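You operate a simulated robot arm through the tools that you are given. There is no shell and no other tool.

You run a simulated two-armed robot. Do the job below in one go: nothing can be reset, and whatever is moved stays where it is left.

JOB
Test the mustard in the meter cup and file tin 742 in the bay for its moisture.
Fine: slide the cup in, set the dial to mustard, turn the yellow knob till the lamp lights and leave it so; press the green button.

Only the result counts: the job must be done as asked and must still hold three seconds after the hand-in. Knocking over, shifting, dropping, spilling or breaking anything else fails it.

ROBOT AND FRAMES
Two 7-joint arms with three-finger grippers on one trunk that stands fixed in place. Base frame: the origin is at the foot of the trunk, x ahead of it, y to its left, z up; the work surface is at about z = 800. Lengths are in mm, angles in rad, forces in N, time in s.
The left shoulder is at [70, 165, 1238], the right one opposite. With the tool pointing down near the work surface each hand reaches from about 320 to 860 mm from the base axis, measured 20 degrees to its own side. Payload 3.91 kg a hand.
The tool frame of a hand sits at the grasp point between the pads (the TCP): z along the fingers, y along the line on which they close. The tips reach 30 mm beyond it. The gripper opens to 116 mm; its body begins 73 mm behind the TCP.
Orientation is told as [roll, pitch, yaw] about the base's x, y, z axes, in that order, counted from this pose: with the fingers straight down and closing along the base's y, the tool's x points along the base's -x, its y along +y and its z along -z.

CONTROLS
- The arms move only by the tool apply_moves. It takes "left_increments", "right_increments" or both (then of equal length, played together; a hand with none holds still); each is a list of rows, each an object of numbers (a shift or turn left out is 0, a gripper value left out holds the last): "wx", "wy", "wz": the turn, a rotation vector about the base's x, y, z in units of 5 degrees (1.0 is 5 degrees); "x", "y", "z": the shift along the base's x, y, z in units of 40 mm (1.0 is 40 mm); "claw": the opening, from 0 (shut) to 1 (fully open). In form: [{"wx": .., "wy": .., "wz": .., "x": .., "y": .., "z": .., "claw": ..}, ...]. A call has 1 to 20 rows; each row shifts and turns the commanded pose from where the row before left it. A call with a number of a shift or a turn outside -1 to 1 is refused whole. A row lasts 0.2 s, in which the tool goes at most 50 mm and 0.15 rad; a call with a longer step from one row to the next is refused whole, and so is a gripper value outside its range. A pose out of reach is approached as far as the arm can. The call stops where the force on the tool passes 60 N (or 10 N more than at its start, if that is more) or the arm is blocked; 0.2 s more then pass. Each finger travels about 153 mm/s and halts on what it meets, pressing with about 23 N; the grip force reading is that of the motor and also rises with nothing between the fingers. The clock runs only during rows and for 0.2 s after the last one: add rows that do not move to give the fingers time. It gives the time, the measured TCP pose, the force on the tool (base axes), the opening and the grip force at its end, in the units of the frame above (readings bear some noise), with the torque about the TCP (base axes, N m) and any sound that the robot's microphone picked up.
- Cameras (640 x 400 px; columns grow to the right, rows downward): "scene" is now at [129.4, -43.6, 1563.3]; the picture's right is [-0.49, -0.87, 0.00], its down [-0.44, 0.25, -0.86] and it looks along [0.75, -0.42, -0.51] (base axes); focal length 234 px, centre (320, 200). "left" rides on the left gripper at [75, 17, -88] in its tool frame; the picture's right is [-0.22, 0.97, 0.00], its down [-0.70, -0.16, -0.70] and it looks along [-0.68, -0.16, 0.71] (tool axes); focal length 247 px, centre (320, 200). "right" rides on the right gripper at [52, 56, -88] in its tool frame; the picture's right is [-0.73, 0.68, 0.00], its down [-0.49, -0.52, -0.70] and it looks along [-0.48, -0.51, 0.71] (tool axes); focal length 247 px, centre (320, 200). There is no depth. A picture from a camera that has moved, and an enlarged one, comes with that camera's place and axes in the base frame and with its lens.
- snapshot(camera): a new picture of that camera. No time passes.
- raise_lower(by): slides the trunk up (or, below 0, down) by that many mm; the arms and the scene camera ride with it, the base frame stays. It gives what a move gives, with no picture.
- aim_head(pan, tilt): turns the head with the scene camera to pan (to the left, within 1.501 rad either way) and tilt (down, from -0.506 to 1.204), counted from straight ahead of the robot. It gives what a move gives.
- inspect(camera, box): a new picture of the part [left, top, right, bottom] of that camera's present view, enlarged. No time passes.
- hand_in(): hands the job in; it is judged then, once.

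Places have to be worked out from the pictures, the camera data and where the tool is seen. Open the grippers and draw the arms clear of the work before you hand the job in, unless the task says otherwise.

The tools are called after "Request:" as a command line: name --argument value ..., lists and objects as JSON in quotes. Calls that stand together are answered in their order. apply_moves: Moves the arms, as the interface text tells. Its arguments: {"type":"object","properties":{"left_increments":{"type":"array","items":{"type":"object","properties":{"wx":{"type":"number"},"wy":{"type":"number"},"wz":{"type":"number"},"x":{"type":"number"},"y":{"type":"number"},"z":{"type":"number"},"claw":{"type":"number"}}}},"right_increments":{"type":"array","items":{"type":"object","properties":{"wx":{"type":"number"},"wy":{"type":"number"},"wz":{"type":"number"},"x":{"type":"number"},"y":{"type":"number"},"z":{"type":"number"},"claw":{"type":"number"}}}}},"required":[]} The other tools are called the same way: raise_lower (by) moves the trunk up or down; aim_head (pan, tilt) turns the head that bears the scene camera; snapshot (camera) takes a picture; inspect (camera, box) takes an enlarged picture of a part of a camera's view; hand_in () hands the job in.

At the start:

```text
time: 0.0
left_tool_pos: [429.0, -63.5, 1329.6]
left_ee_rot: [0.0, 0.001, 0.0]
left_wrist_force: [-0.3, 0.5, -0.1]
left_torque: [-0.03, -0.03, 0.04]
left_finger_gap: 115.5
left_grasp_force: 0.1
right_tool_pos: [399.4, -454.8, 1397.6]
right_ee_rot: [0.0, 0.0, -0.001]
right_wrist_force: [-0.2, 0.6, 0.2]
right_torque: [-0.01, 0.0, -0.01]
right_finger_gap: 115.8
right_grasp_force: 0.0
trunk travel left (down, up): [-775.0, 65.0]
head pan, tilt (commanded): [-0.511, 0.531]
```

scene: 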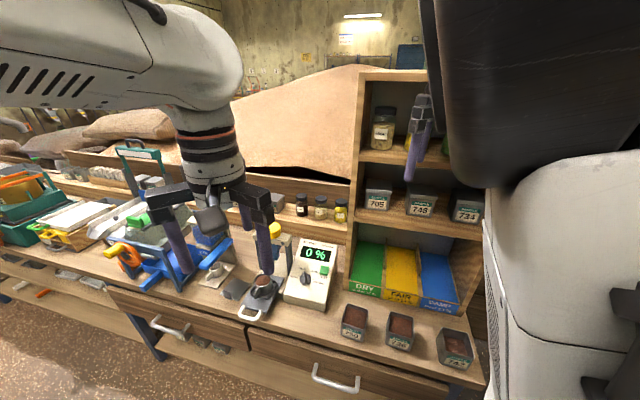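
right: 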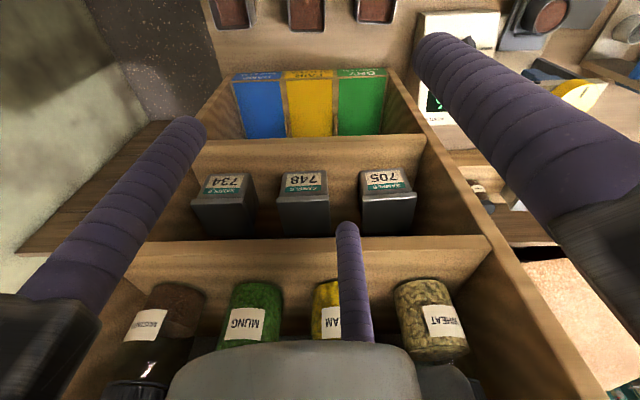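
left: 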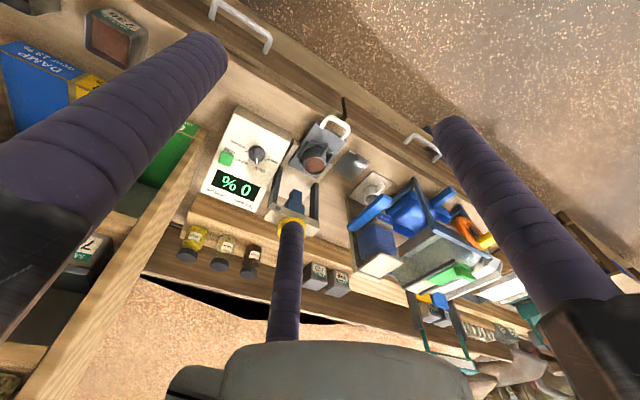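

I'll begin by looking closer at the meter, the bays and the tins, in the scene view and in the wrist views.

Request:
inspect --camera "scene" --box '[200, 210, 360, 330]'

Request:
inspect --camera "scene" --box '[330, 230, 490, 380]'

Request:
inspect --camera "left" --box '[180, 90, 400, 300]'

Request:
inspect --camera "right" --box '[180, 0, 440, 150]'

```text
3.33 times, centred on (280, 270) of scene
camera zoom: at [129.4, -43.6, 1563.3], right [-0.49, -0.87, 0.0], down [-0.44, 0.25, -0.86], along [0.75, -0.42, -0.51], focal length 780 px, centre (453, -33)
```

zoom: 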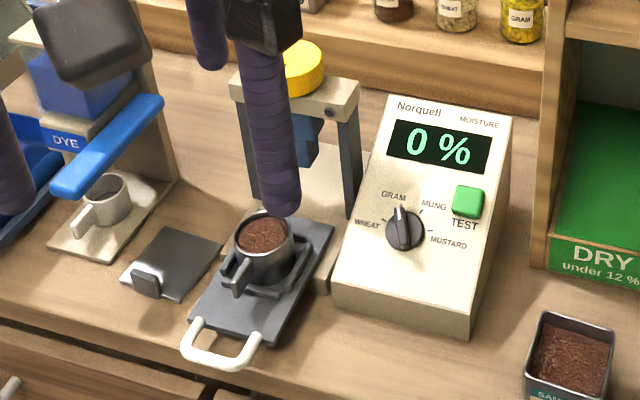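

```text
2.67 times, centred on (410, 305) of scene
camera zoom: at [129.4, -43.6, 1563.3], right [-0.49, -0.87, 0.0], down [-0.44, 0.25, -0.86], along [0.75, -0.42, -0.51], focal length 624 px, centre (80, -80)
```

zoom: 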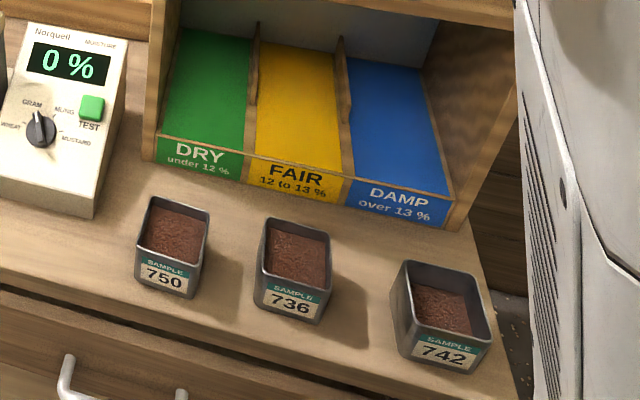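

```text
1.90 times, centred on (290, 195) of left
camera zoom: at [354.3, -48.1, 1420.0], right [0.22, 0.97, 0.0], down [0.7, -0.16, 0.7], along [0.68, -0.16, -0.71], focal length 470 px, centre (377, 210)
```

zoom: 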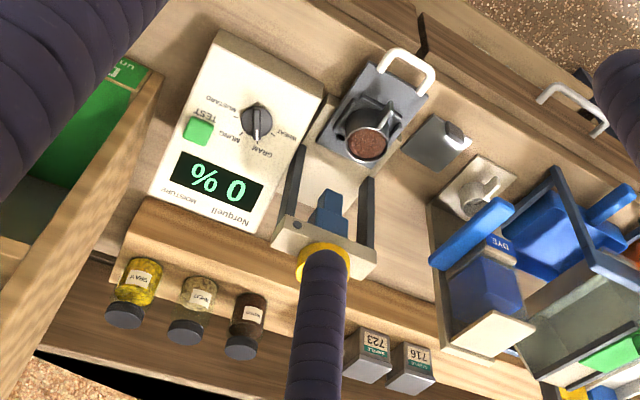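

```text
2.46 times, centred on (310, 75) of right
camera zoom: at [345.9, -398.8, 1484.7], right [0.73, 0.68, 0.0], down [0.49, -0.52, 0.7], along [0.48, -0.51, -0.71], focal length 608 px, centre (345, 508)
```

zoom: 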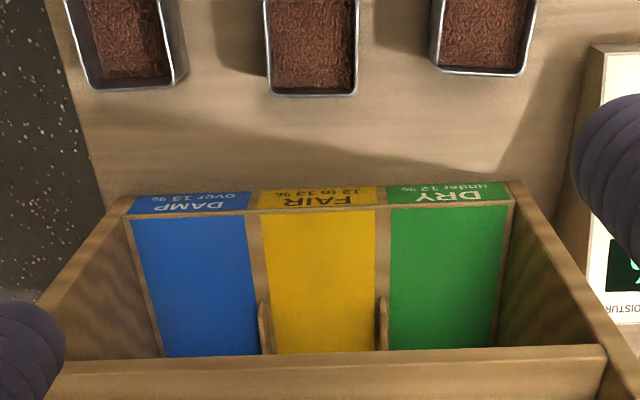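

The left hand blocks the view of the meter. The bench runs at about 45° to the robot, with the meter near (700,-250) and tin 742 near (260,-570). I'll swing the left hand to the left and back so it is out of the view.

Request:
apply_moves --left_increments '[{"y": 1}, {"y": 1}, {"y": 1}, {"y": 1}, {"y": 1}, {"y": 1}, {"y": 1}, {"y": 1}, {"y": 1}, {"y": 0.5}]'

Request:
snapshot --camera "scene"

Request:
snapshot --camera "left"

```text
time: 2.2
left_tool_pos: [427.5, 316.0, 1330.6]
left_ee_rot: [-0.001, 0.0, -0.001]
left_wrist_force: [0.5, -0.2, 0.0]
left_torque: [0.0, -0.02, -0.03]
left_finger_gap: 115.9
left_grasp_force: 0.0
right_tool_pos: [399.0, -452.4, 1397.3]
right_ee_rot: [-0.001, 0.0, 0.0]
right_wrist_force: [-0.4, 0.2, -0.5]
right_torque: [-0.02, -0.04, 0.03]
right_finger_gap: 116.0
right_grasp_force: 0.0
trunk travel left (down, up): [-775.0, 65.0]
head pan, tilt (commanded): [-0.511, 0.531]
```

```text
taken
camera scene: at [129.4, -42.7, 1563.3], right [-0.49, -0.87, 0.0], down [-0.44, 0.25, -0.86], along [0.75, -0.42, -0.51], focal length 234 px, centre (320, 200)
```

scene: 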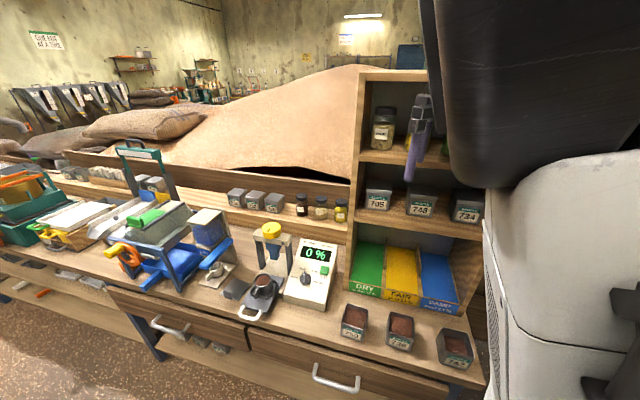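

```text
taken
camera left: at [352.5, 332.2, 1419.3], right [0.22, 0.97, 0.0], down [0.7, -0.16, 0.7], along [0.68, -0.16, -0.71], focal length 247 px, centre (320, 200)
```

left: 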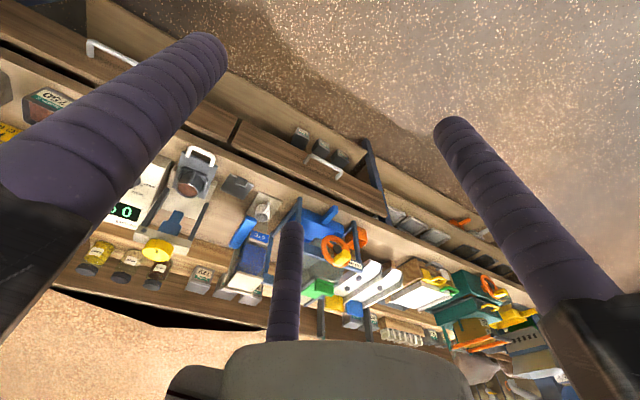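

The view is clear now. I'll enlarge the meter in both cameras so I can triangulate its parts.

Request:
inspect --camera "scene" --box '[220, 215, 350, 325]'

Request:
inspect --camera "left" --box '[70, 130, 290, 300]'

Request:
inspect --camera "scene" --box '[260, 230, 340, 300]'

```text
3.64 times, centred on (285, 270) of scene
camera zoom: at [129.4, -42.7, 1563.3], right [-0.49, -0.87, 0.0], down [-0.44, 0.25, -0.86], along [0.75, -0.42, -0.51], focal length 851 px, centre (447, -54)
```

zoom: 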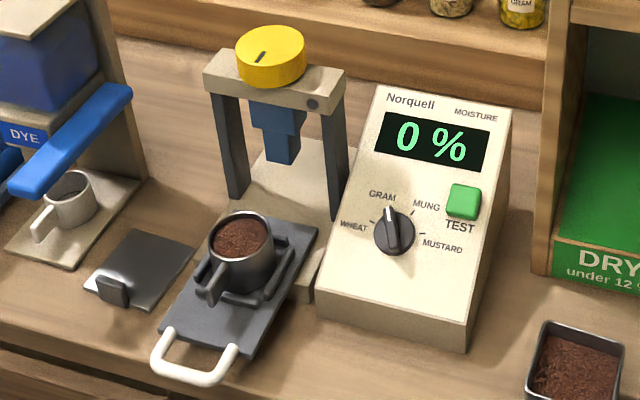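

```text
2.35 times, centred on (180, 215) of left
camera zoom: at [352.5, 332.2, 1419.3], right [0.22, 0.97, 0.0], down [0.7, -0.16, 0.7], along [0.68, -0.16, -0.71], focal length 581 px, centre (649, 165)
```

zoom: 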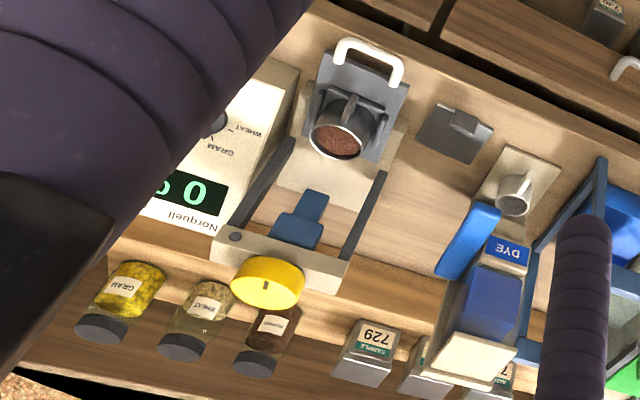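

```text
5.71 times, centred on (300, 265) of scene
camera zoom: at [129.4, -42.7, 1563.3], right [-0.49, -0.87, 0.0], down [-0.44, 0.25, -0.86], along [0.75, -0.42, -0.51], focal length 1337 px, centre (434, -171)
```

zoom: 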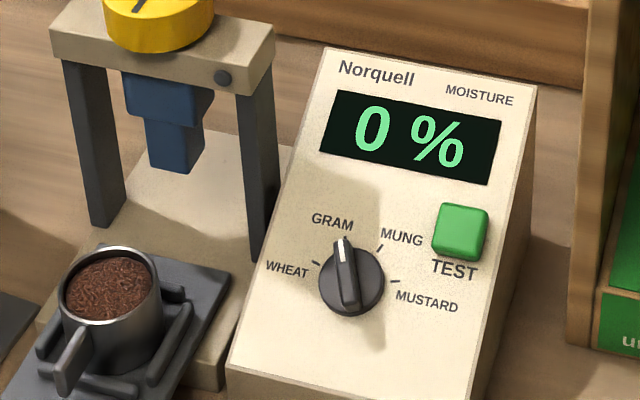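

The yellow knob is near (807,-222,1043), the cup near (735,-148,887) and the sled handle near (652,-70,837), so the slide is about 103 mm along (0.71,-0.70). I'll close the right claw to see how its fingers travel and to clear its camera view.

Request:
apply_moves --right_increments '[{"claw": 0.5}, {}, {}]'

Request:
snapshot --camera "right"

Request:
apply_moves --right_increments '[{"claw": 0}, {}, {}, {}]'

Request:
snapshot --camera "right"

```text
time: 3.0
left_tool_pos: [428.0, 315.5, 1331.7]
left_ee_rot: [0.0, 0.0, 0.0]
left_wrist_force: [0.2, 0.2, 0.4]
left_torque: [0.01, -0.02, 0.0]
left_finger_gap: 115.8
left_grasp_force: 0.1
right_tool_pos: [399.1, -454.4, 1397.7]
right_ee_rot: [0.002, 0.001, 0.001]
right_wrist_force: [-0.5, 0.1, -0.6]
right_torque: [0.01, 0.01, 0.02]
right_finger_gap: 58.1
right_grasp_force: 0.0
trunk travel left (down, up): [-775.0, 65.0]
head pan, tilt (commanded): [-0.511, 0.531]
```

```text
taken
camera right: at [345.9, -399.0, 1484.7], right [0.73, 0.68, 0.0], down [0.49, -0.52, 0.7], along [0.48, -0.51, -0.71], focal length 247 px, centre (320, 200)
```

right: 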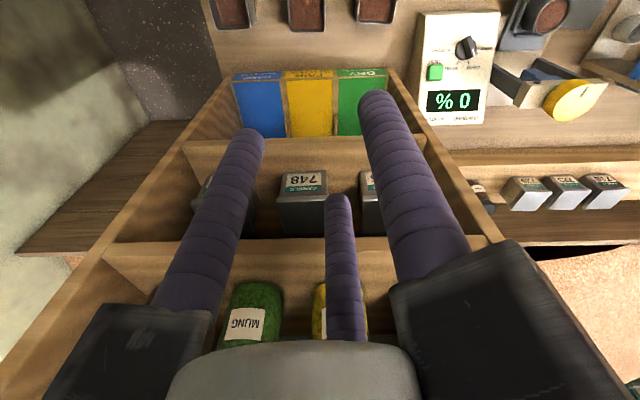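

```text
time: 4.0
left_tool_pos: [427.7, 316.1, 1330.2]
left_ee_rot: [0.0, 0.002, 0.0]
left_wrist_force: [0.6, 0.3, 0.5]
left_torque: [-0.04, 0.01, 0.02]
left_finger_gap: 116.0
left_grasp_force: 0.0
right_tool_pos: [399.2, -454.3, 1396.7]
right_ee_rot: [0.001, 0.0, -0.001]
right_wrist_force: [0.6, -0.7, 0.3]
right_torque: [0.02, -0.03, -0.01]
right_finger_gap: 9.1
right_grasp_force: 23.3
trunk travel left (down, up): [-775.0, 65.0]
head pan, tilt (commanded): [-0.511, 0.531]
```

```text
taken
camera right: at [345.9, -398.7, 1484.8], right [0.73, 0.68, 0.0], down [0.49, -0.52, 0.7], along [0.48, -0.51, -0.71], focal length 247 px, centre (320, 200)
```

right: 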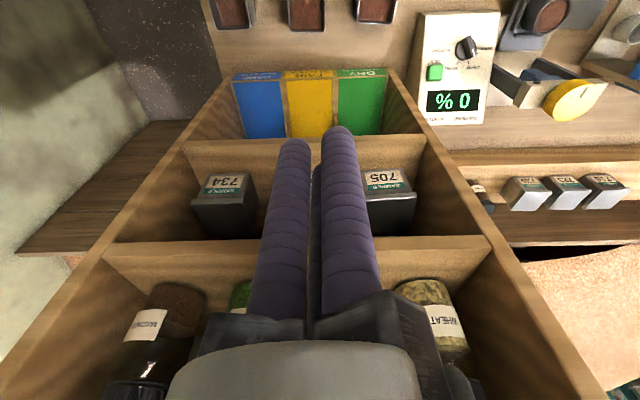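

The fingers close radially like a three-jaw chuck, with a minimum gap of 9 mm. The meter and bays now show in the right view, so I'll enlarge them.

Request:
inspect --camera "right" --box '[400, 0, 640, 150]'

Request:
inspect --camera "right" --box '[190, 0, 430, 150]'

Request:
inspect --camera "scene" --box '[330, 235, 490, 380]'

```text
2.67 times, centred on (520, 75) of right
camera zoom: at [345.9, -398.7, 1484.8], right [0.73, 0.68, 0.0], down [0.49, -0.52, 0.7], along [0.48, -0.51, -0.71], focal length 659 px, centre (-213, 533)
```

zoom: 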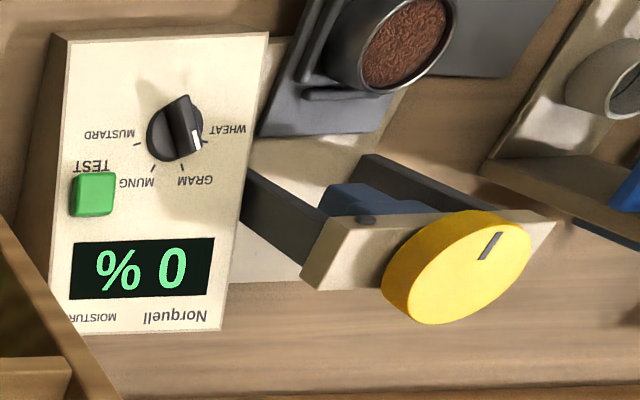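

```text
2.67 times, centred on (310, 75) of right
camera zoom: at [345.9, -398.7, 1484.8], right [0.73, 0.68, 0.0], down [0.49, -0.52, 0.7], along [0.48, -0.51, -0.71], focal length 659 px, centre (347, 533)
```

zoom: 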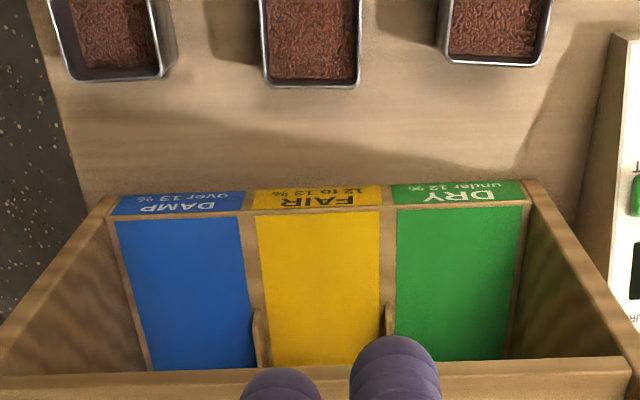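

```text
2.76 times, centred on (410, 308) of scene
camera zoom: at [129.4, -43.4, 1563.3], right [-0.49, -0.87, 0.0], down [-0.44, 0.25, -0.86], along [0.75, -0.42, -0.51], focal length 645 px, centre (72, -97)
```

zoom: 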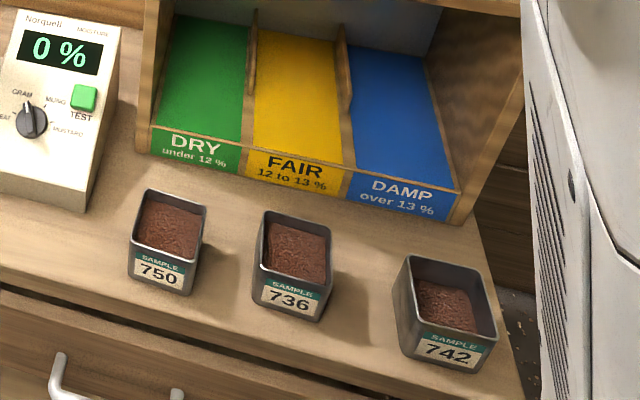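

The main targets are now placed: button near (656,-357,898), dial near (674,-288,875), with the meter and bench facing about -44°. The bar of the white sled handle is near (652,-70,837). I'll bring the closed right hand in front of the bar, yawed +46° so that two fingers face inward.

Request:
apply_moves --right_increments '[{"x": 0.477, "y": 0.968, "wz": 0.836}, {"x": 0.477, "y": 0.968, "wz": 0.836}, {"x": 0.477, "y": 0.968, "wz": 0.836}, {"x": 0.477, "y": 0.968, "wz": 0.836}, {"x": 0.477, "y": 0.968, "wz": 0.836}, {"x": 0.477, "y": 0.968, "wz": 0.836}, {"x": 0.477, "y": 0.968, "wz": 0.836}, {"x": 0.477, "y": 0.968, "wz": 0.836}, {"x": 0.477, "y": 0.968, "wz": 0.836}, {"x": 0.477, "y": 0.968, "wz": 0.836}, {"x": 0.477, "y": 0.968, "wz": 0.836}]'

Request:
snapshot --camera "right"

Request:
snapshot --camera "scene"

```text
time: 6.4
left_tool_pos: [430.5, 318.0, 1328.7]
left_ee_rot: [-0.002, 0.001, -0.001]
left_wrist_force: [0.6, -0.5, -0.1]
left_torque: [-0.03, 0.04, 0.06]
left_finger_gap: 115.9
left_grasp_force: 0.0
right_tool_pos: [621.1, -37.7, 1425.5]
right_ee_rot: [0.0, 0.002, 0.801]
right_wrist_force: [-0.2, 0.9, -0.1]
right_torque: [-0.04, 0.05, 0.04]
right_finger_gap: 9.1
right_grasp_force: 22.9
right hand out of reach, approached as far as the arm can: row 1, 2, 3, 4
trunk travel left (down, up): [-775.0, 65.0]
head pan, tilt (commanded): [-0.511, 0.531]
```

```text
taken
camera right: at [544.1, -37.4, 1512.7], right [0.02, 1.0, 0.0], down [0.71, -0.01, 0.7], along [0.7, -0.01, -0.71], focal length 247 px, centre (320, 200)
```

right: 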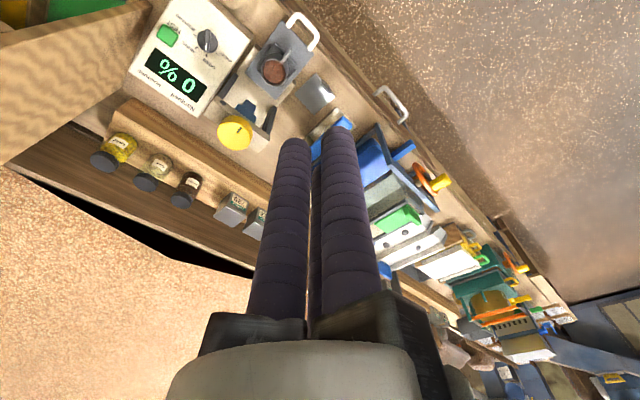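

```text
taken
camera scene: at [132.0, -41.6, 1563.1], right [-0.49, -0.87, 0.0], down [-0.44, 0.25, -0.86], along [0.75, -0.42, -0.51], focal length 234 px, centre (320, 200)
```

scene: 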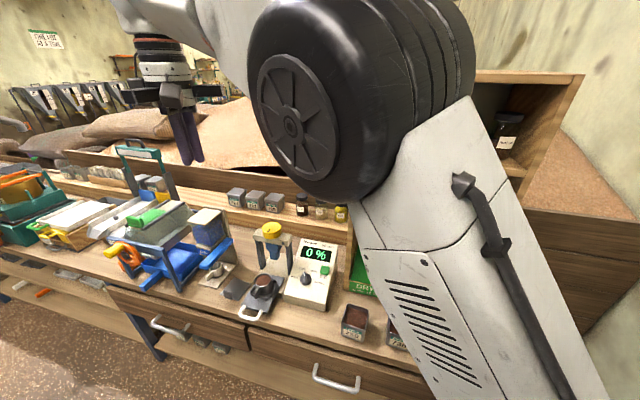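

The hand is in front of the handle, and the commanded pose was briefly out of reach at this height. I'll lower it to about z=920 and look again.

Request:
apply_moves --right_increments '[{"z": -1}, {"z": -1}, {"z": -1}, {"z": -1}, {"z": -1}, {"z": -1}, {"z": -1}, {"z": -1}, {"z": -1}, {"z": -1}, {"z": -1}, {"z": -1}]'

Request:
snapshot --camera "right"

Request:
snapshot --camera "scene"

```text
time: 9.0
left_tool_pos: [429.5, 314.9, 1330.1]
left_ee_rot: [-0.001, -0.001, 0.0]
left_wrist_force: [0.2, -0.1, 0.4]
left_torque: [-0.01, 0.01, -0.01]
left_finger_gap: 115.8
left_grasp_force: 0.1
right_tool_pos: [619.6, -40.7, 945.0]
right_ee_rot: [0.002, -0.003, 0.801]
right_wrist_force: [0.4, 0.1, -0.3]
right_torque: [0.0, 0.02, -0.04]
right_finger_gap: 9.0
right_grasp_force: 22.9
trunk travel left (down, up): [-775.0, 65.0]
head pan, tilt (commanded): [-0.511, 0.531]
```

```text
taken
camera right: at [541.9, -40.5, 1033.1], right [0.02, 1.0, 0.0], down [0.71, -0.02, 0.7], along [0.7, -0.01, -0.71], focal length 247 px, centre (320, 200)
```

right: 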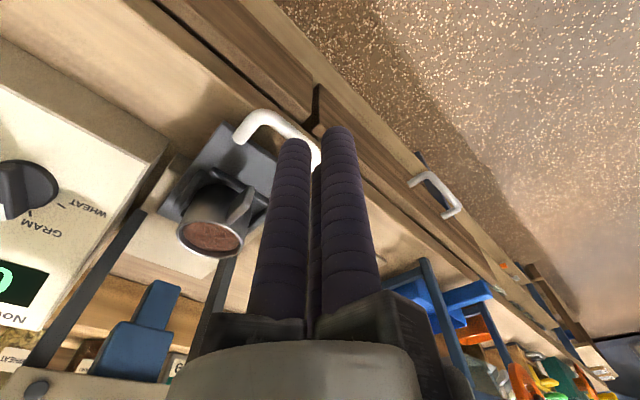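

```text
taken
camera scene: at [131.0, -43.8, 1563.2], right [-0.49, -0.87, 0.0], down [-0.44, 0.25, -0.86], along [0.75, -0.42, -0.51], focal length 234 px, centre (320, 200)
```

scene: 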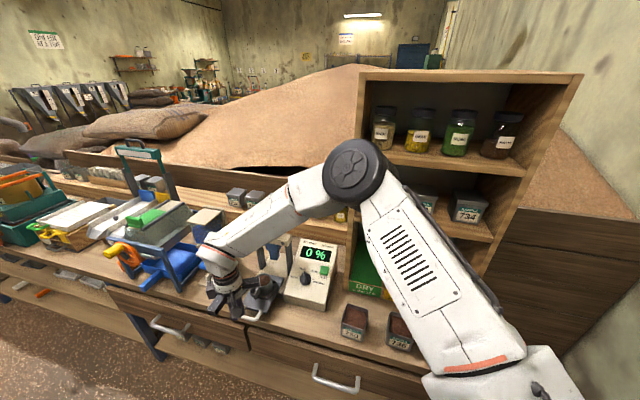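

The hand is at (620,-41,945). I'll enlarge both views around the handle to measure it before going down.

Request:
inspect --camera "right" --box '[160, 80, 400, 260]'

Request:
inspect --camera "scene" --box '[190, 230, 320, 340]'

Request:
inspect --camera "left" --box '[70, 100, 290, 300]'

```text
2.22 times, centred on (280, 170) of right
camera zoom: at [541.9, -40.5, 1033.1], right [0.02, 1.0, 0.0], down [0.71, -0.02, 0.7], along [0.7, -0.01, -0.71], focal length 549 px, centre (409, 267)
```

zoom: 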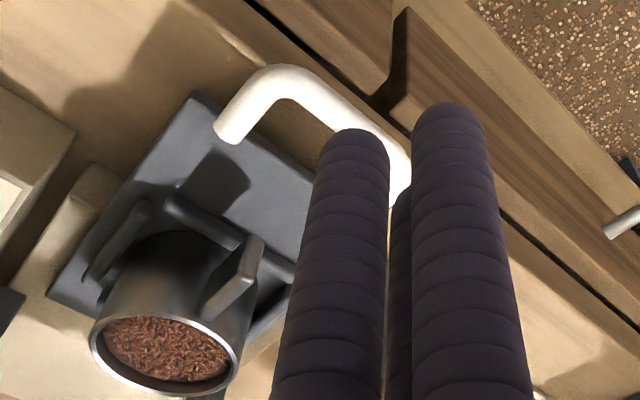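

```text
3.64 times, centred on (255, 285) of scene
camera zoom: at [131.0, -43.8, 1563.2], right [-0.49, -0.87, 0.0], down [-0.44, 0.25, -0.86], along [0.75, -0.42, -0.51], focal length 851 px, centre (556, -109)
```

zoom: 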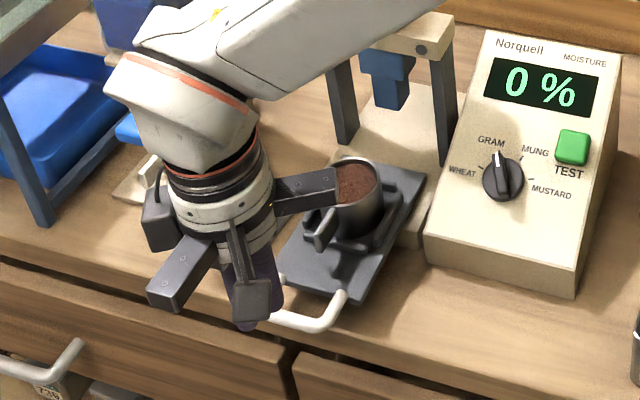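

```text
2.00 times, centred on (180, 200) of left
camera zoom: at [354.0, 330.9, 1419.3], right [0.22, 0.97, 0.0], down [0.7, -0.16, 0.7], along [0.68, -0.16, -0.71], focal length 494 px, centre (600, 200)
```

zoom: 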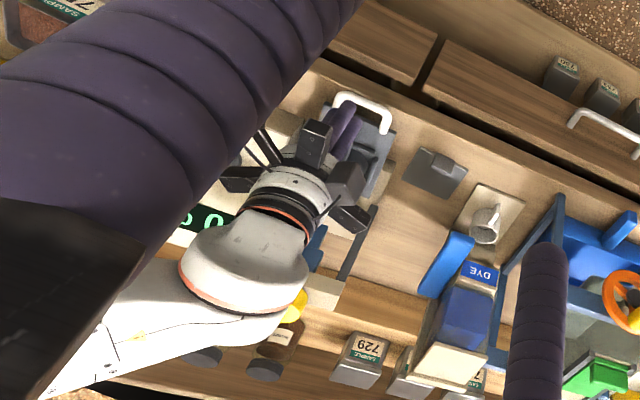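

The handle bar's centre is near (655,-70,837), about 46 mm ahead of the hand axis and almost in line with it. I'll lower until the tips are at about z=820.

Request:
apply_moves --right_increments '[{"z": -0.8, "x": 0.06, "y": 0.06}, {"z": -0.8}, {"z": -0.77}, {}]'

Request:
inspect --camera "right" --box '[160, 60, 400, 260]'

Request:
inspect --camera "scene" --box '[190, 230, 320, 340]'

```text
time: 10.0
left_tool_pos: [427.2, 315.2, 1330.8]
left_ee_rot: [0.0, 0.0, 0.0]
left_wrist_force: [0.0, -0.3, 0.7]
left_torque: [0.02, -0.02, 0.0]
left_finger_gap: 115.8
left_grasp_force: 0.2
right_tool_pos: [620.2, -39.0, 850.4]
right_ee_rot: [0.0, 0.0, 0.801]
right_wrist_force: [-0.3, 0.2, 0.9]
right_torque: [0.03, 0.01, -0.01]
right_finger_gap: 9.3
right_grasp_force: 23.5
trunk travel left (down, up): [-775.0, 65.0]
head pan, tilt (commanded): [-0.511, 0.531]
```

```text
2.00 times, centred on (280, 160) of right
camera zoom: at [544.1, -38.3, 937.9], right [0.02, 1.0, 0.0], down [0.71, -0.01, 0.7], along [0.7, -0.01, -0.71], focal length 494 px, centre (400, 280)
```

zoom: 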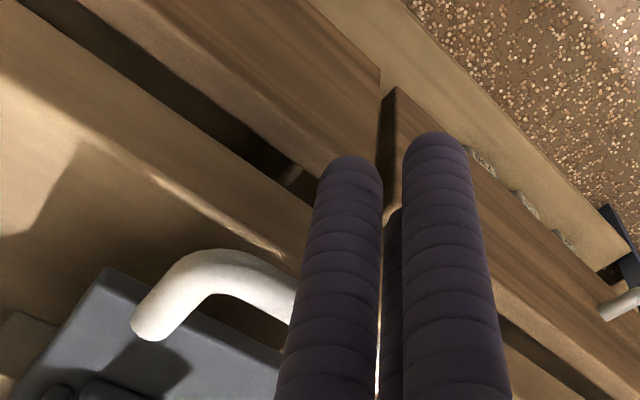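

```text
3.64 times, centred on (255, 285) of scene
camera zoom: at [129.6, -43.9, 1563.3], right [-0.49, -0.87, 0.0], down [-0.44, 0.25, -0.86], along [0.75, -0.42, -0.51], focal length 851 px, centre (556, -109)
```

zoom: 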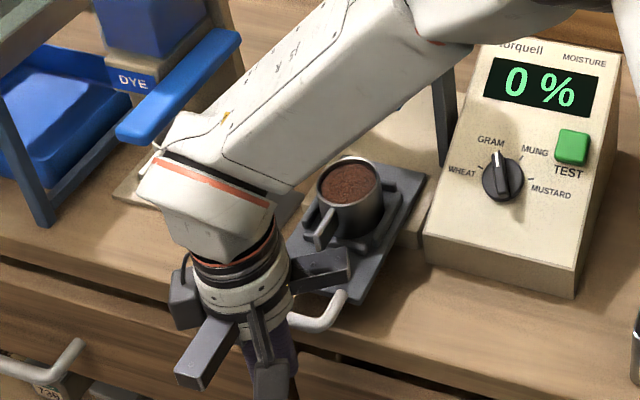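

The tips are now level with the bar. I'll push the handle inward along (0.713,-0.701) in small steps and watch the force.

Request:
apply_moves --right_increments '[{"x": 0.285, "y": -0.28}, {"x": 0.285, "y": -0.28}, {"x": 0.285, "y": -0.28}, {"x": 0.285, "y": -0.28}]'

Request:
inspect --camera "scene" --box '[190, 230, 320, 340]'

Request:
inspect --camera "right" --box '[100, 60, 400, 260]'

```text
time: 11.0
left_tool_pos: [428.1, 314.8, 1329.7]
left_ee_rot: [0.0, -0.001, 0.0]
left_wrist_force: [0.4, 0.3, 0.3]
left_torque: [0.02, -0.03, 0.02]
left_finger_gap: 116.0
left_grasp_force: 0.1
right_tool_pos: [667.8, -83.2, 849.6]
right_ee_rot: [0.002, -0.001, 0.801]
right_wrist_force: [-0.7, 0.7, -0.4]
right_torque: [0.0, -0.03, -0.03]
right_finger_gap: 9.5
right_grasp_force: 23.0
trunk travel left (down, up): [-775.0, 65.0]
head pan, tilt (commanded): [-0.511, 0.531]
```

```text
3.64 times, centred on (255, 285) of scene
camera zoom: at [129.8, -44.1, 1563.2], right [-0.49, -0.87, 0.0], down [-0.44, 0.25, -0.86], along [0.75, -0.42, -0.51], focal length 851 px, centre (556, -109)
```

zoom: 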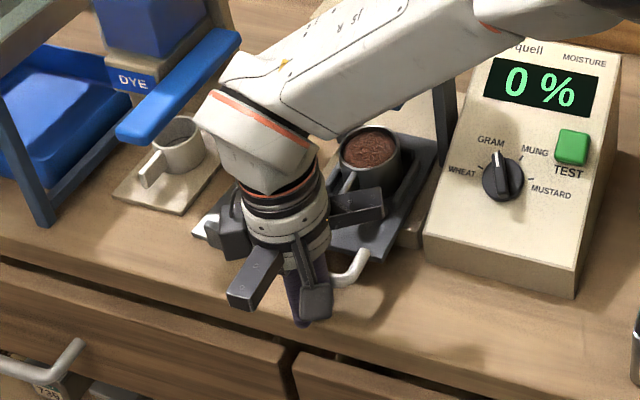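

```text
2.00 times, centred on (250, 160) of right
camera zoom: at [589.8, -83.3, 937.5], right [0.02, 1.0, 0.0], down [0.71, -0.01, 0.7], along [0.7, -0.01, -0.71], focal length 494 px, centre (460, 280)
```

zoom: 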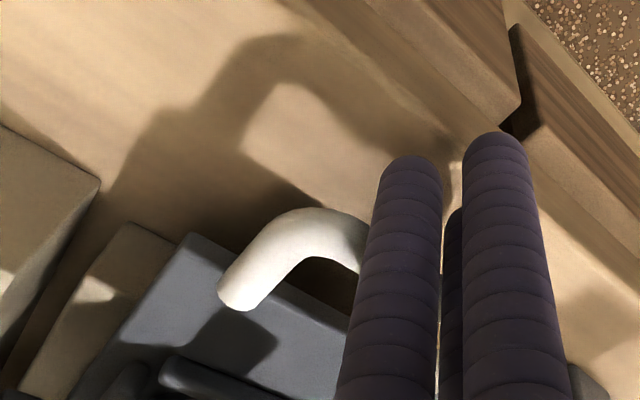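

The sled slides in with almost no force. I'll keep pushing with smaller steps near the end.

Request:
apply_moves --right_increments '[{"x": 0.285, "y": -0.28}, {"x": 0.285, "y": -0.28}, {"x": 0.285, "y": -0.28}, {"x": 0.14, "y": -0.14}]'

Request:
inspect --camera "scene" --box '[190, 230, 320, 340]'

Request:
inspect --camera "right" --box '[100, 60, 400, 360]'

```text
time: 12.0
left_tool_pos: [427.9, 314.7, 1329.6]
left_ee_rot: [0.0, 0.0, 0.0]
left_wrist_force: [-0.6, 1.0, 0.2]
left_torque: [-0.01, 0.01, 0.01]
left_finger_gap: 115.8
left_grasp_force: 0.0
right_tool_pos: [707.7, -121.9, 849.8]
right_ee_rot: [0.0, -0.002, 0.801]
right_wrist_force: [-0.3, 0.4, -0.5]
right_torque: [0.04, 0.01, -0.01]
right_finger_gap: 9.2
right_grasp_force: 23.1
trunk travel left (down, up): [-775.0, 65.0]
head pan, tilt (commanded): [-0.511, 0.531]
```

```text
3.64 times, centred on (255, 285) of scene
camera zoom: at [129.8, -43.8, 1563.2], right [-0.49, -0.87, 0.0], down [-0.44, 0.25, -0.86], along [0.75, -0.42, -0.51], focal length 851 px, centre (556, -109)
```

zoom: 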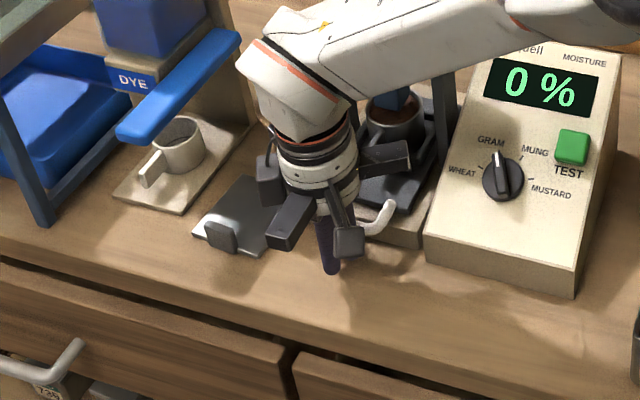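

```text
1.33 times, centred on (250, 210) of right
camera zoom: at [629.6, -122.2, 938.1], right [0.02, 1.0, 0.0], down [0.71, -0.01, 0.7], along [0.7, -0.01, -0.71], focal length 329 px, centre (413, 187)
```

zoom: 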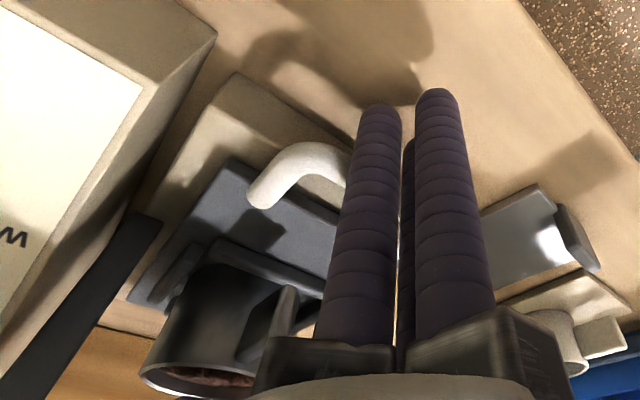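

The cup is nearly under the blue ram and there is still no resistance. I'll ease it in by 4 mm steps until it meets the stop.

Request:
apply_moves --right_increments '[{"x": 0.07, "y": -0.07}, {"x": 0.07, "y": -0.07}, {"x": 0.07, "y": -0.07}]'

Request:
inspect --camera "scene" --box '[210, 220, 320, 320]'

```text
time: 12.8
left_tool_pos: [424.3, 318.7, 1330.7]
left_ee_rot: [-0.002, -0.001, 0.002]
left_wrist_force: [0.5, -0.3, 0.1]
left_torque: [-0.01, -0.01, 0.02]
left_finger_gap: 116.2
left_grasp_force: 0.0
right_tool_pos: [708.7, -125.6, 850.2]
right_ee_rot: [0.006, 0.0, 0.804]
right_wrist_force: [-22.1, 14.6, -3.4]
right_torque: [0.24, 0.07, -0.02]
right_finger_gap: 9.1
right_grasp_force: 23.2
trunk travel left (down, up): [-775.0, 65.0]
head pan, tilt (commanded): [-0.511, 0.531]
```

```text
4.00 times, centred on (265, 270) of scene
camera zoom: at [126.1, -40.9, 1563.5], right [-0.49, -0.87, 0.0], down [-0.44, 0.25, -0.86], along [0.75, -0.42, -0.5], focal length 936 px, centre (540, -80)
```

zoom: 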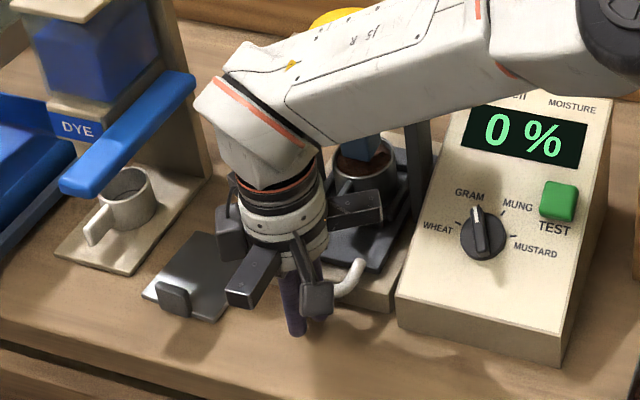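

The force rose to about 26 N and the hand stopped, so the sled is against its stop with the cup under the ram. I'll back off and rise so I can check it and measure the dial.

Request:
apply_moves --right_increments '[{"x": -0.4, "y": 0.4}, {"x": -0.5, "y": 0.5}, {"x": -0.5, "y": 0.5, "z": 0.5}, {"z": 1}, {"z": 1}, {"z": 1}, {"z": 1}, {"z": 1}]'

Request:
snapshot --camera "right"

Request:
inspect --camera "scene" --box '[210, 210, 350, 320]'

Request:
inspect --camera "left" --box '[70, 100, 290, 300]'

```text
time: 14.6
left_tool_pos: [427.3, 317.3, 1329.5]
left_ee_rot: [-0.001, -0.001, 0.0]
left_wrist_force: [-1.3, 0.4, 0.7]
left_torque: [-0.02, -0.01, 0.03]
left_finger_gap: 116.1
left_grasp_force: 0.0
right_tool_pos: [658.2, -74.4, 1071.3]
right_ee_rot: [0.0, 0.0, 0.802]
right_wrist_force: [0.2, 0.8, 0.5]
right_torque: [-0.02, 0.01, 0.01]
right_finger_gap: 9.3
right_grasp_force: 22.9
trunk travel left (down, up): [-775.0, 65.0]
head pan, tilt (commanded): [-0.511, 0.531]
```

```text
taken
camera right: at [580.8, -74.4, 1159.4], right [0.02, 1.0, 0.0], down [0.71, -0.01, 0.7], along [0.7, -0.01, -0.71], focal length 247 px, centre (320, 200)
```

right: 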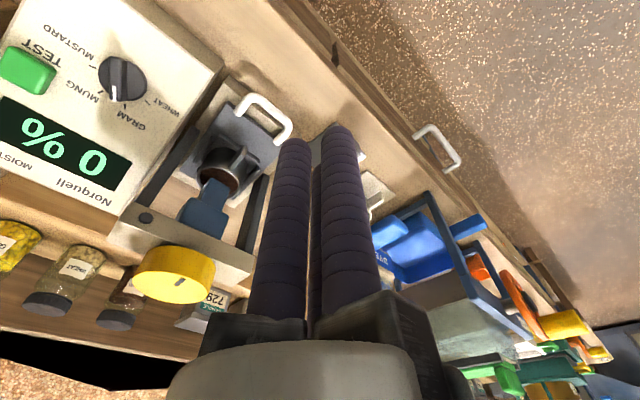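

```text
3.64 times, centred on (280, 265) of scene
camera zoom: at [128.2, -43.0, 1563.3], right [-0.49, -0.87, 0.0], down [-0.44, 0.25, -0.86], along [0.75, -0.42, -0.51], focal length 851 px, centre (466, -36)
```

zoom: 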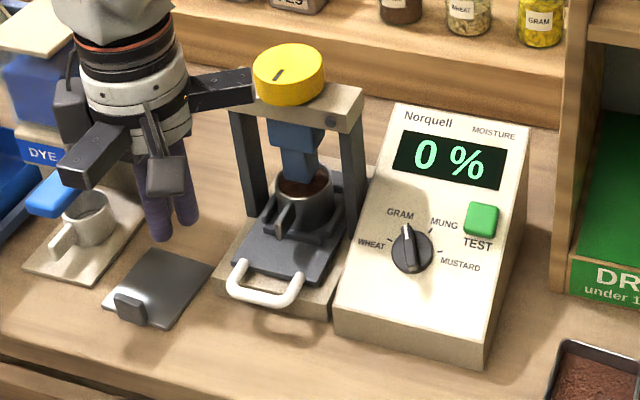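

```text
2.00 times, centred on (180, 200) of left
camera zoom: at [351.4, 331.7, 1419.7], right [0.22, 0.97, 0.0], down [0.7, -0.16, 0.7], along [0.68, -0.16, -0.71], focal length 494 px, centre (600, 200)
```

zoom: 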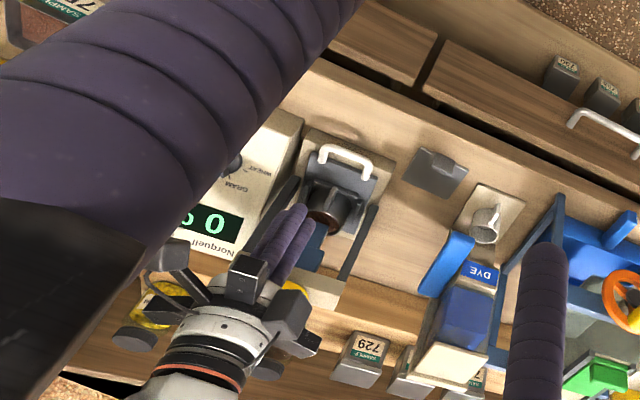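

The sled is home and the ram hangs over the cup. I'll enlarge the meter in the right camera for better positions of the dial, button, lamp and knob.

Request:
inspect --camera "right" --box '[0, 0, 240, 160]'

Request:
inspect --camera "right" --box '[80, 140, 280, 320]'

Request:
inspect --camera "scene" --box '[265, 235, 345, 315]'

```text
2.50 times, centred on (120, 80) of right
camera zoom: at [580.8, -74.4, 1159.4], right [0.02, 1.0, 0.0], down [0.71, -0.01, 0.7], along [0.7, -0.01, -0.71], focal length 617 px, centre (820, 500)
```

zoom: 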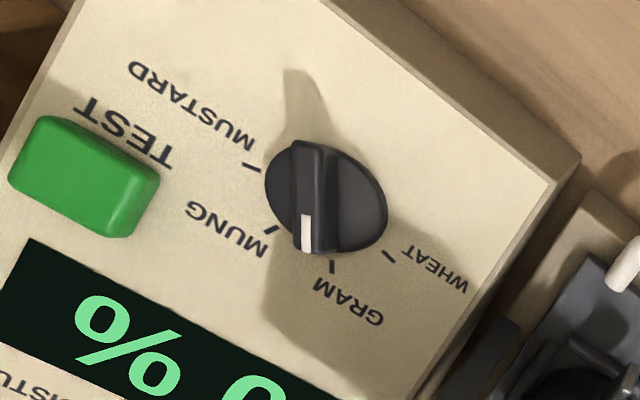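

```text
2.22 times, centred on (180, 230) of right
camera zoom: at [580.8, -74.4, 1159.4], right [0.02, 1.0, 0.0], down [0.71, -0.01, 0.7], along [0.7, -0.01, -0.71], focal length 549 px, centre (631, 133)
```

zoom: 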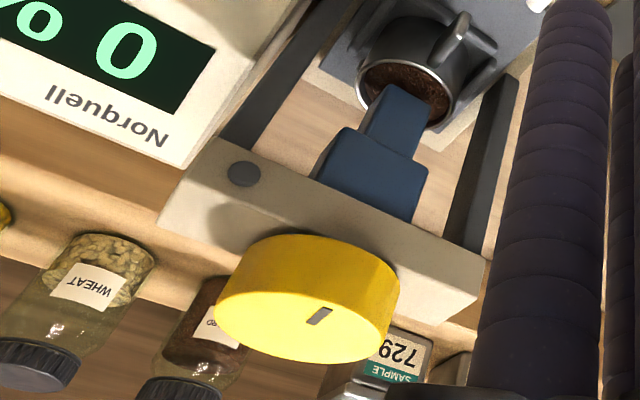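

```text
5.00 times, centred on (305, 275) of scene
camera zoom: at [128.2, -43.0, 1563.3], right [-0.49, -0.87, 0.0], down [-0.44, 0.25, -0.86], along [0.75, -0.42, -0.51], focal length 1170 px, centre (395, -175)
```

zoom: 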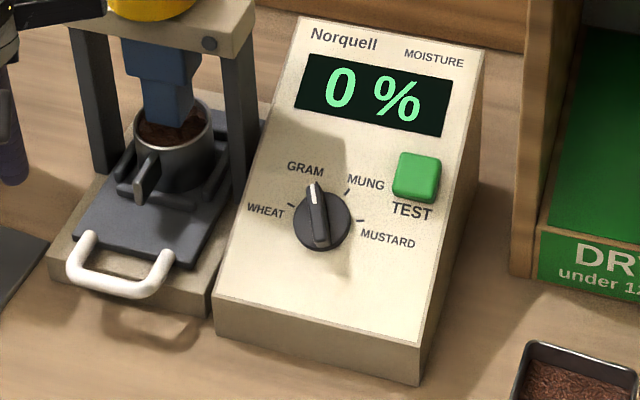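

The dial axis runs through about (664,-278,898) and leans 26° toward the robot. The pointer is a raised bar on GRAM, and MUSTARD is about 90° clockwise. I'll bring the hand above the dial, tilt it square to the panel with the thumb at the bar's tail, and half open the claw.

Request:
apply_moves --right_increments '[{"x": -0.12, "y": -0.875, "z": -0.355, "wz": 0.86, "claw": 0.5}, {"x": -0.12, "y": -0.875, "z": -0.355, "wz": 0.86}, {"x": -0.12, "y": -0.875, "z": -0.355, "wz": 0.86}, {"x": -0.12, "y": -0.875, "z": -0.355, "wz": 0.86}, {"x": -0.12, "y": -0.875, "z": -0.355, "wz": 0.86}, {"wx": -0.735, "wy": -0.735}, {"wx": -0.735, "wy": -0.735}, {"wx": -0.735, "wy": -0.735}, {"wx": -0.735, "wy": -0.735}, {"wx": -0.735, "wy": -0.735}, {}]'

Request:
snapshot --camera "right"

Request:
inspect --camera "scene" --box '[220, 200, 360, 320]'

```text
time: 17.0
left_tool_pos: [428.3, 316.4, 1329.0]
left_ee_rot: [0.0, -0.001, -0.001]
left_wrist_force: [0.2, -0.2, -0.2]
left_torque: [0.01, 0.0, -0.02]
left_finger_gap: 116.1
left_grasp_force: 0.1
right_tool_pos: [634.9, -249.6, 1000.6]
right_ee_rot: [-0.424, 0.169, 1.141]
right_wrist_force: [-0.4, 0.0, 0.0]
right_torque: [0.05, -0.03, 0.03]
right_finger_gap: 58.0
right_grasp_force: 0.1
trunk travel left (down, up): [-775.0, 65.0]
head pan, tilt (commanded): [-0.511, 0.531]
```

```text
taken
camera right: at [537.2, -252.0, 1064.4], right [-0.28, 0.87, -0.4], down [0.43, 0.49, 0.76], along [0.86, 0.04, -0.51], focal length 247 px, centre (320, 200)
```

right: 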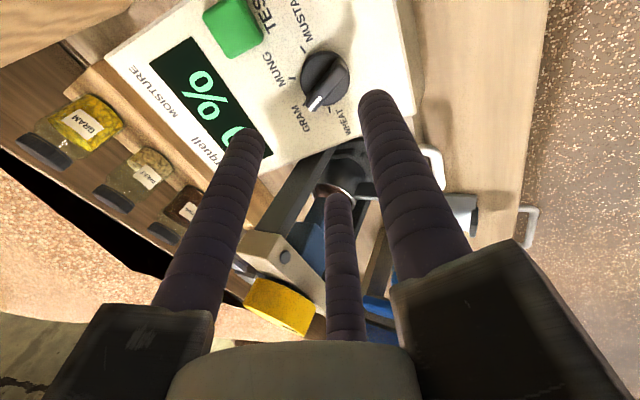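

```text
3.33 times, centred on (290, 260) of scene
camera zoom: at [129.6, -43.9, 1563.3], right [-0.49, -0.87, 0.0], down [-0.44, 0.25, -0.86], along [0.75, -0.42, -0.51], focal length 780 px, centre (420, 0)
```

zoom: 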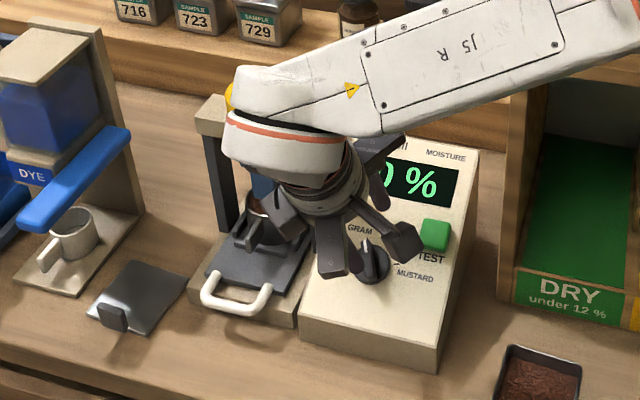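

The hand is square to the panel, about 110 mm off the dial. I'll enlarge the dial in the right camera to fine-tune the approach line.

Request:
inspect --camera "right" --box '[230, 0, 430, 150]'

Request:
inspect --camera "scene" --box '[270, 240, 330, 300]'

```text
2.67 times, centred on (330, 75) of right
camera zoom: at [537.2, -252.0, 1064.4], right [-0.28, 0.87, -0.4], down [0.43, 0.49, 0.76], along [0.86, 0.04, -0.51], focal length 659 px, centre (293, 533)
```

zoom: 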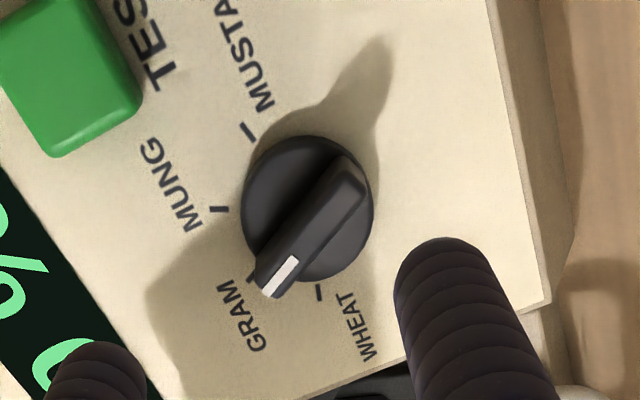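

```text
6.67 times, centred on (300, 270) of scene
camera zoom: at [129.6, -43.9, 1563.3], right [-0.49, -0.87, 0.0], down [-0.44, 0.25, -0.86], along [0.75, -0.42, -0.51], focal length 1560 px, centre (453, -267)
```

zoom: 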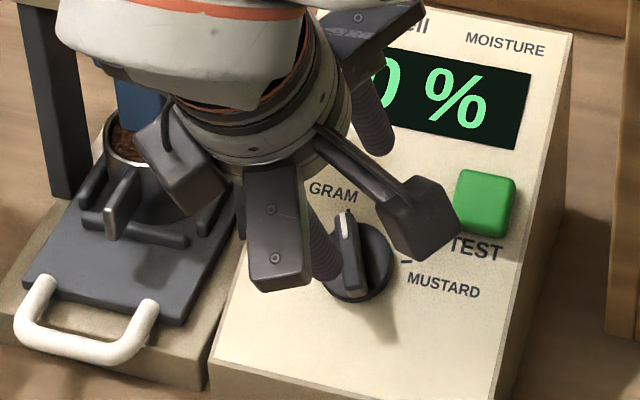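

Relative to the hand, the dial axis lies about 8 mm toward the thumb side. I'll correct for that and advance 70 mm along the panel normal.

Request:
apply_moves --right_increments '[{"x": 0.129, "y": -0.153, "z": -0.552}, {"x": 0.129, "y": -0.153, "z": -0.552}, {"x": 0.129, "y": -0.153, "z": -0.552}, {}]'

Request:
snapshot --camera "right"

Request:
inspect --camera "scene" --box '[270, 240, 330, 300]'

```text
time: 18.0
left_tool_pos: [428.2, 315.6, 1330.0]
left_ee_rot: [-0.003, 0.001, 0.0]
left_wrist_force: [-0.1, -0.6, 0.6]
left_torque: [0.02, 0.02, 0.01]
left_finger_gap: 116.0
left_grasp_force: 0.0
right_tool_pos: [651.8, -266.7, 934.8]
right_ee_rot: [-0.423, 0.166, 1.142]
right_wrist_force: [-0.4, -0.6, -0.7]
right_torque: [-0.02, -0.01, 0.01]
right_finger_gap: 58.0
right_grasp_force: 0.1
trunk travel left (down, up): [-775.0, 65.0]
head pan, tilt (commanded): [-0.511, 0.531]
```

```text
taken
camera right: at [553.3, -270.1, 999.1], right [-0.28, 0.87, -0.4], down [0.43, 0.49, 0.76], along [0.86, 0.04, -0.51], focal length 247 px, centre (320, 200)
```

right: 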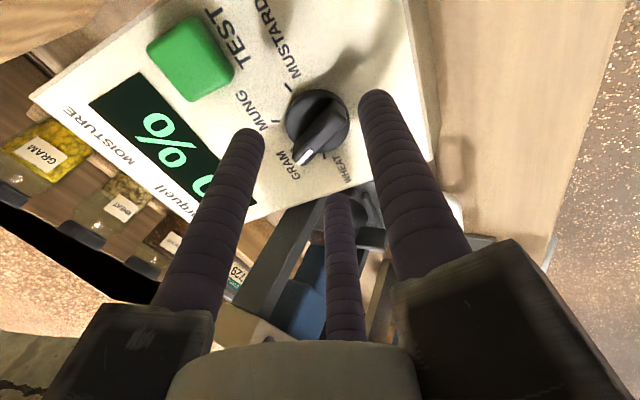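

```text
6.67 times, centred on (300, 270) of scene
camera zoom: at [129.3, -43.3, 1563.3], right [-0.49, -0.87, 0.0], down [-0.44, 0.25, -0.86], along [0.75, -0.42, -0.51], focal length 1560 px, centre (453, -267)
```

zoom: 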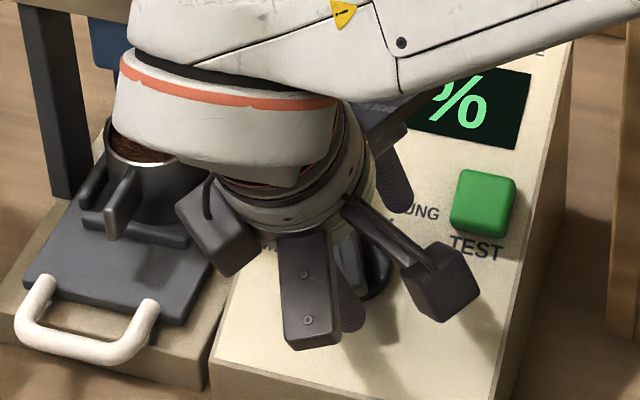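

I'll enlarge the right view to see how well the axis is aligned and how far away the dial still is.

Request:
inspect --camera "right" --box '[240, 60, 400, 200]'

```text
2.86 times, centred on (320, 130) of right
camera zoom: at [553.3, -270.1, 999.1], right [-0.28, 0.87, -0.4], down [0.43, 0.49, 0.76], along [0.86, 0.04, -0.51], focal length 706 px, centre (320, 400)
```

zoom: 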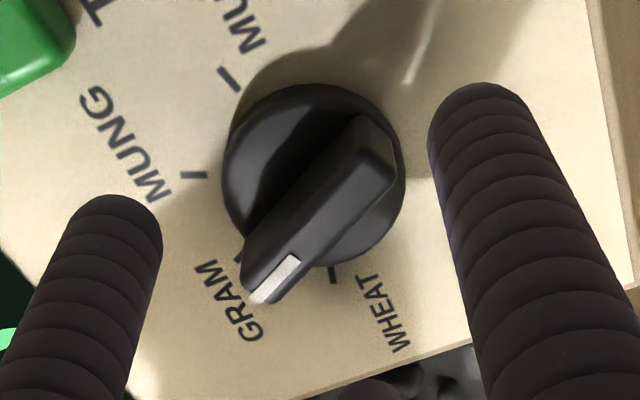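

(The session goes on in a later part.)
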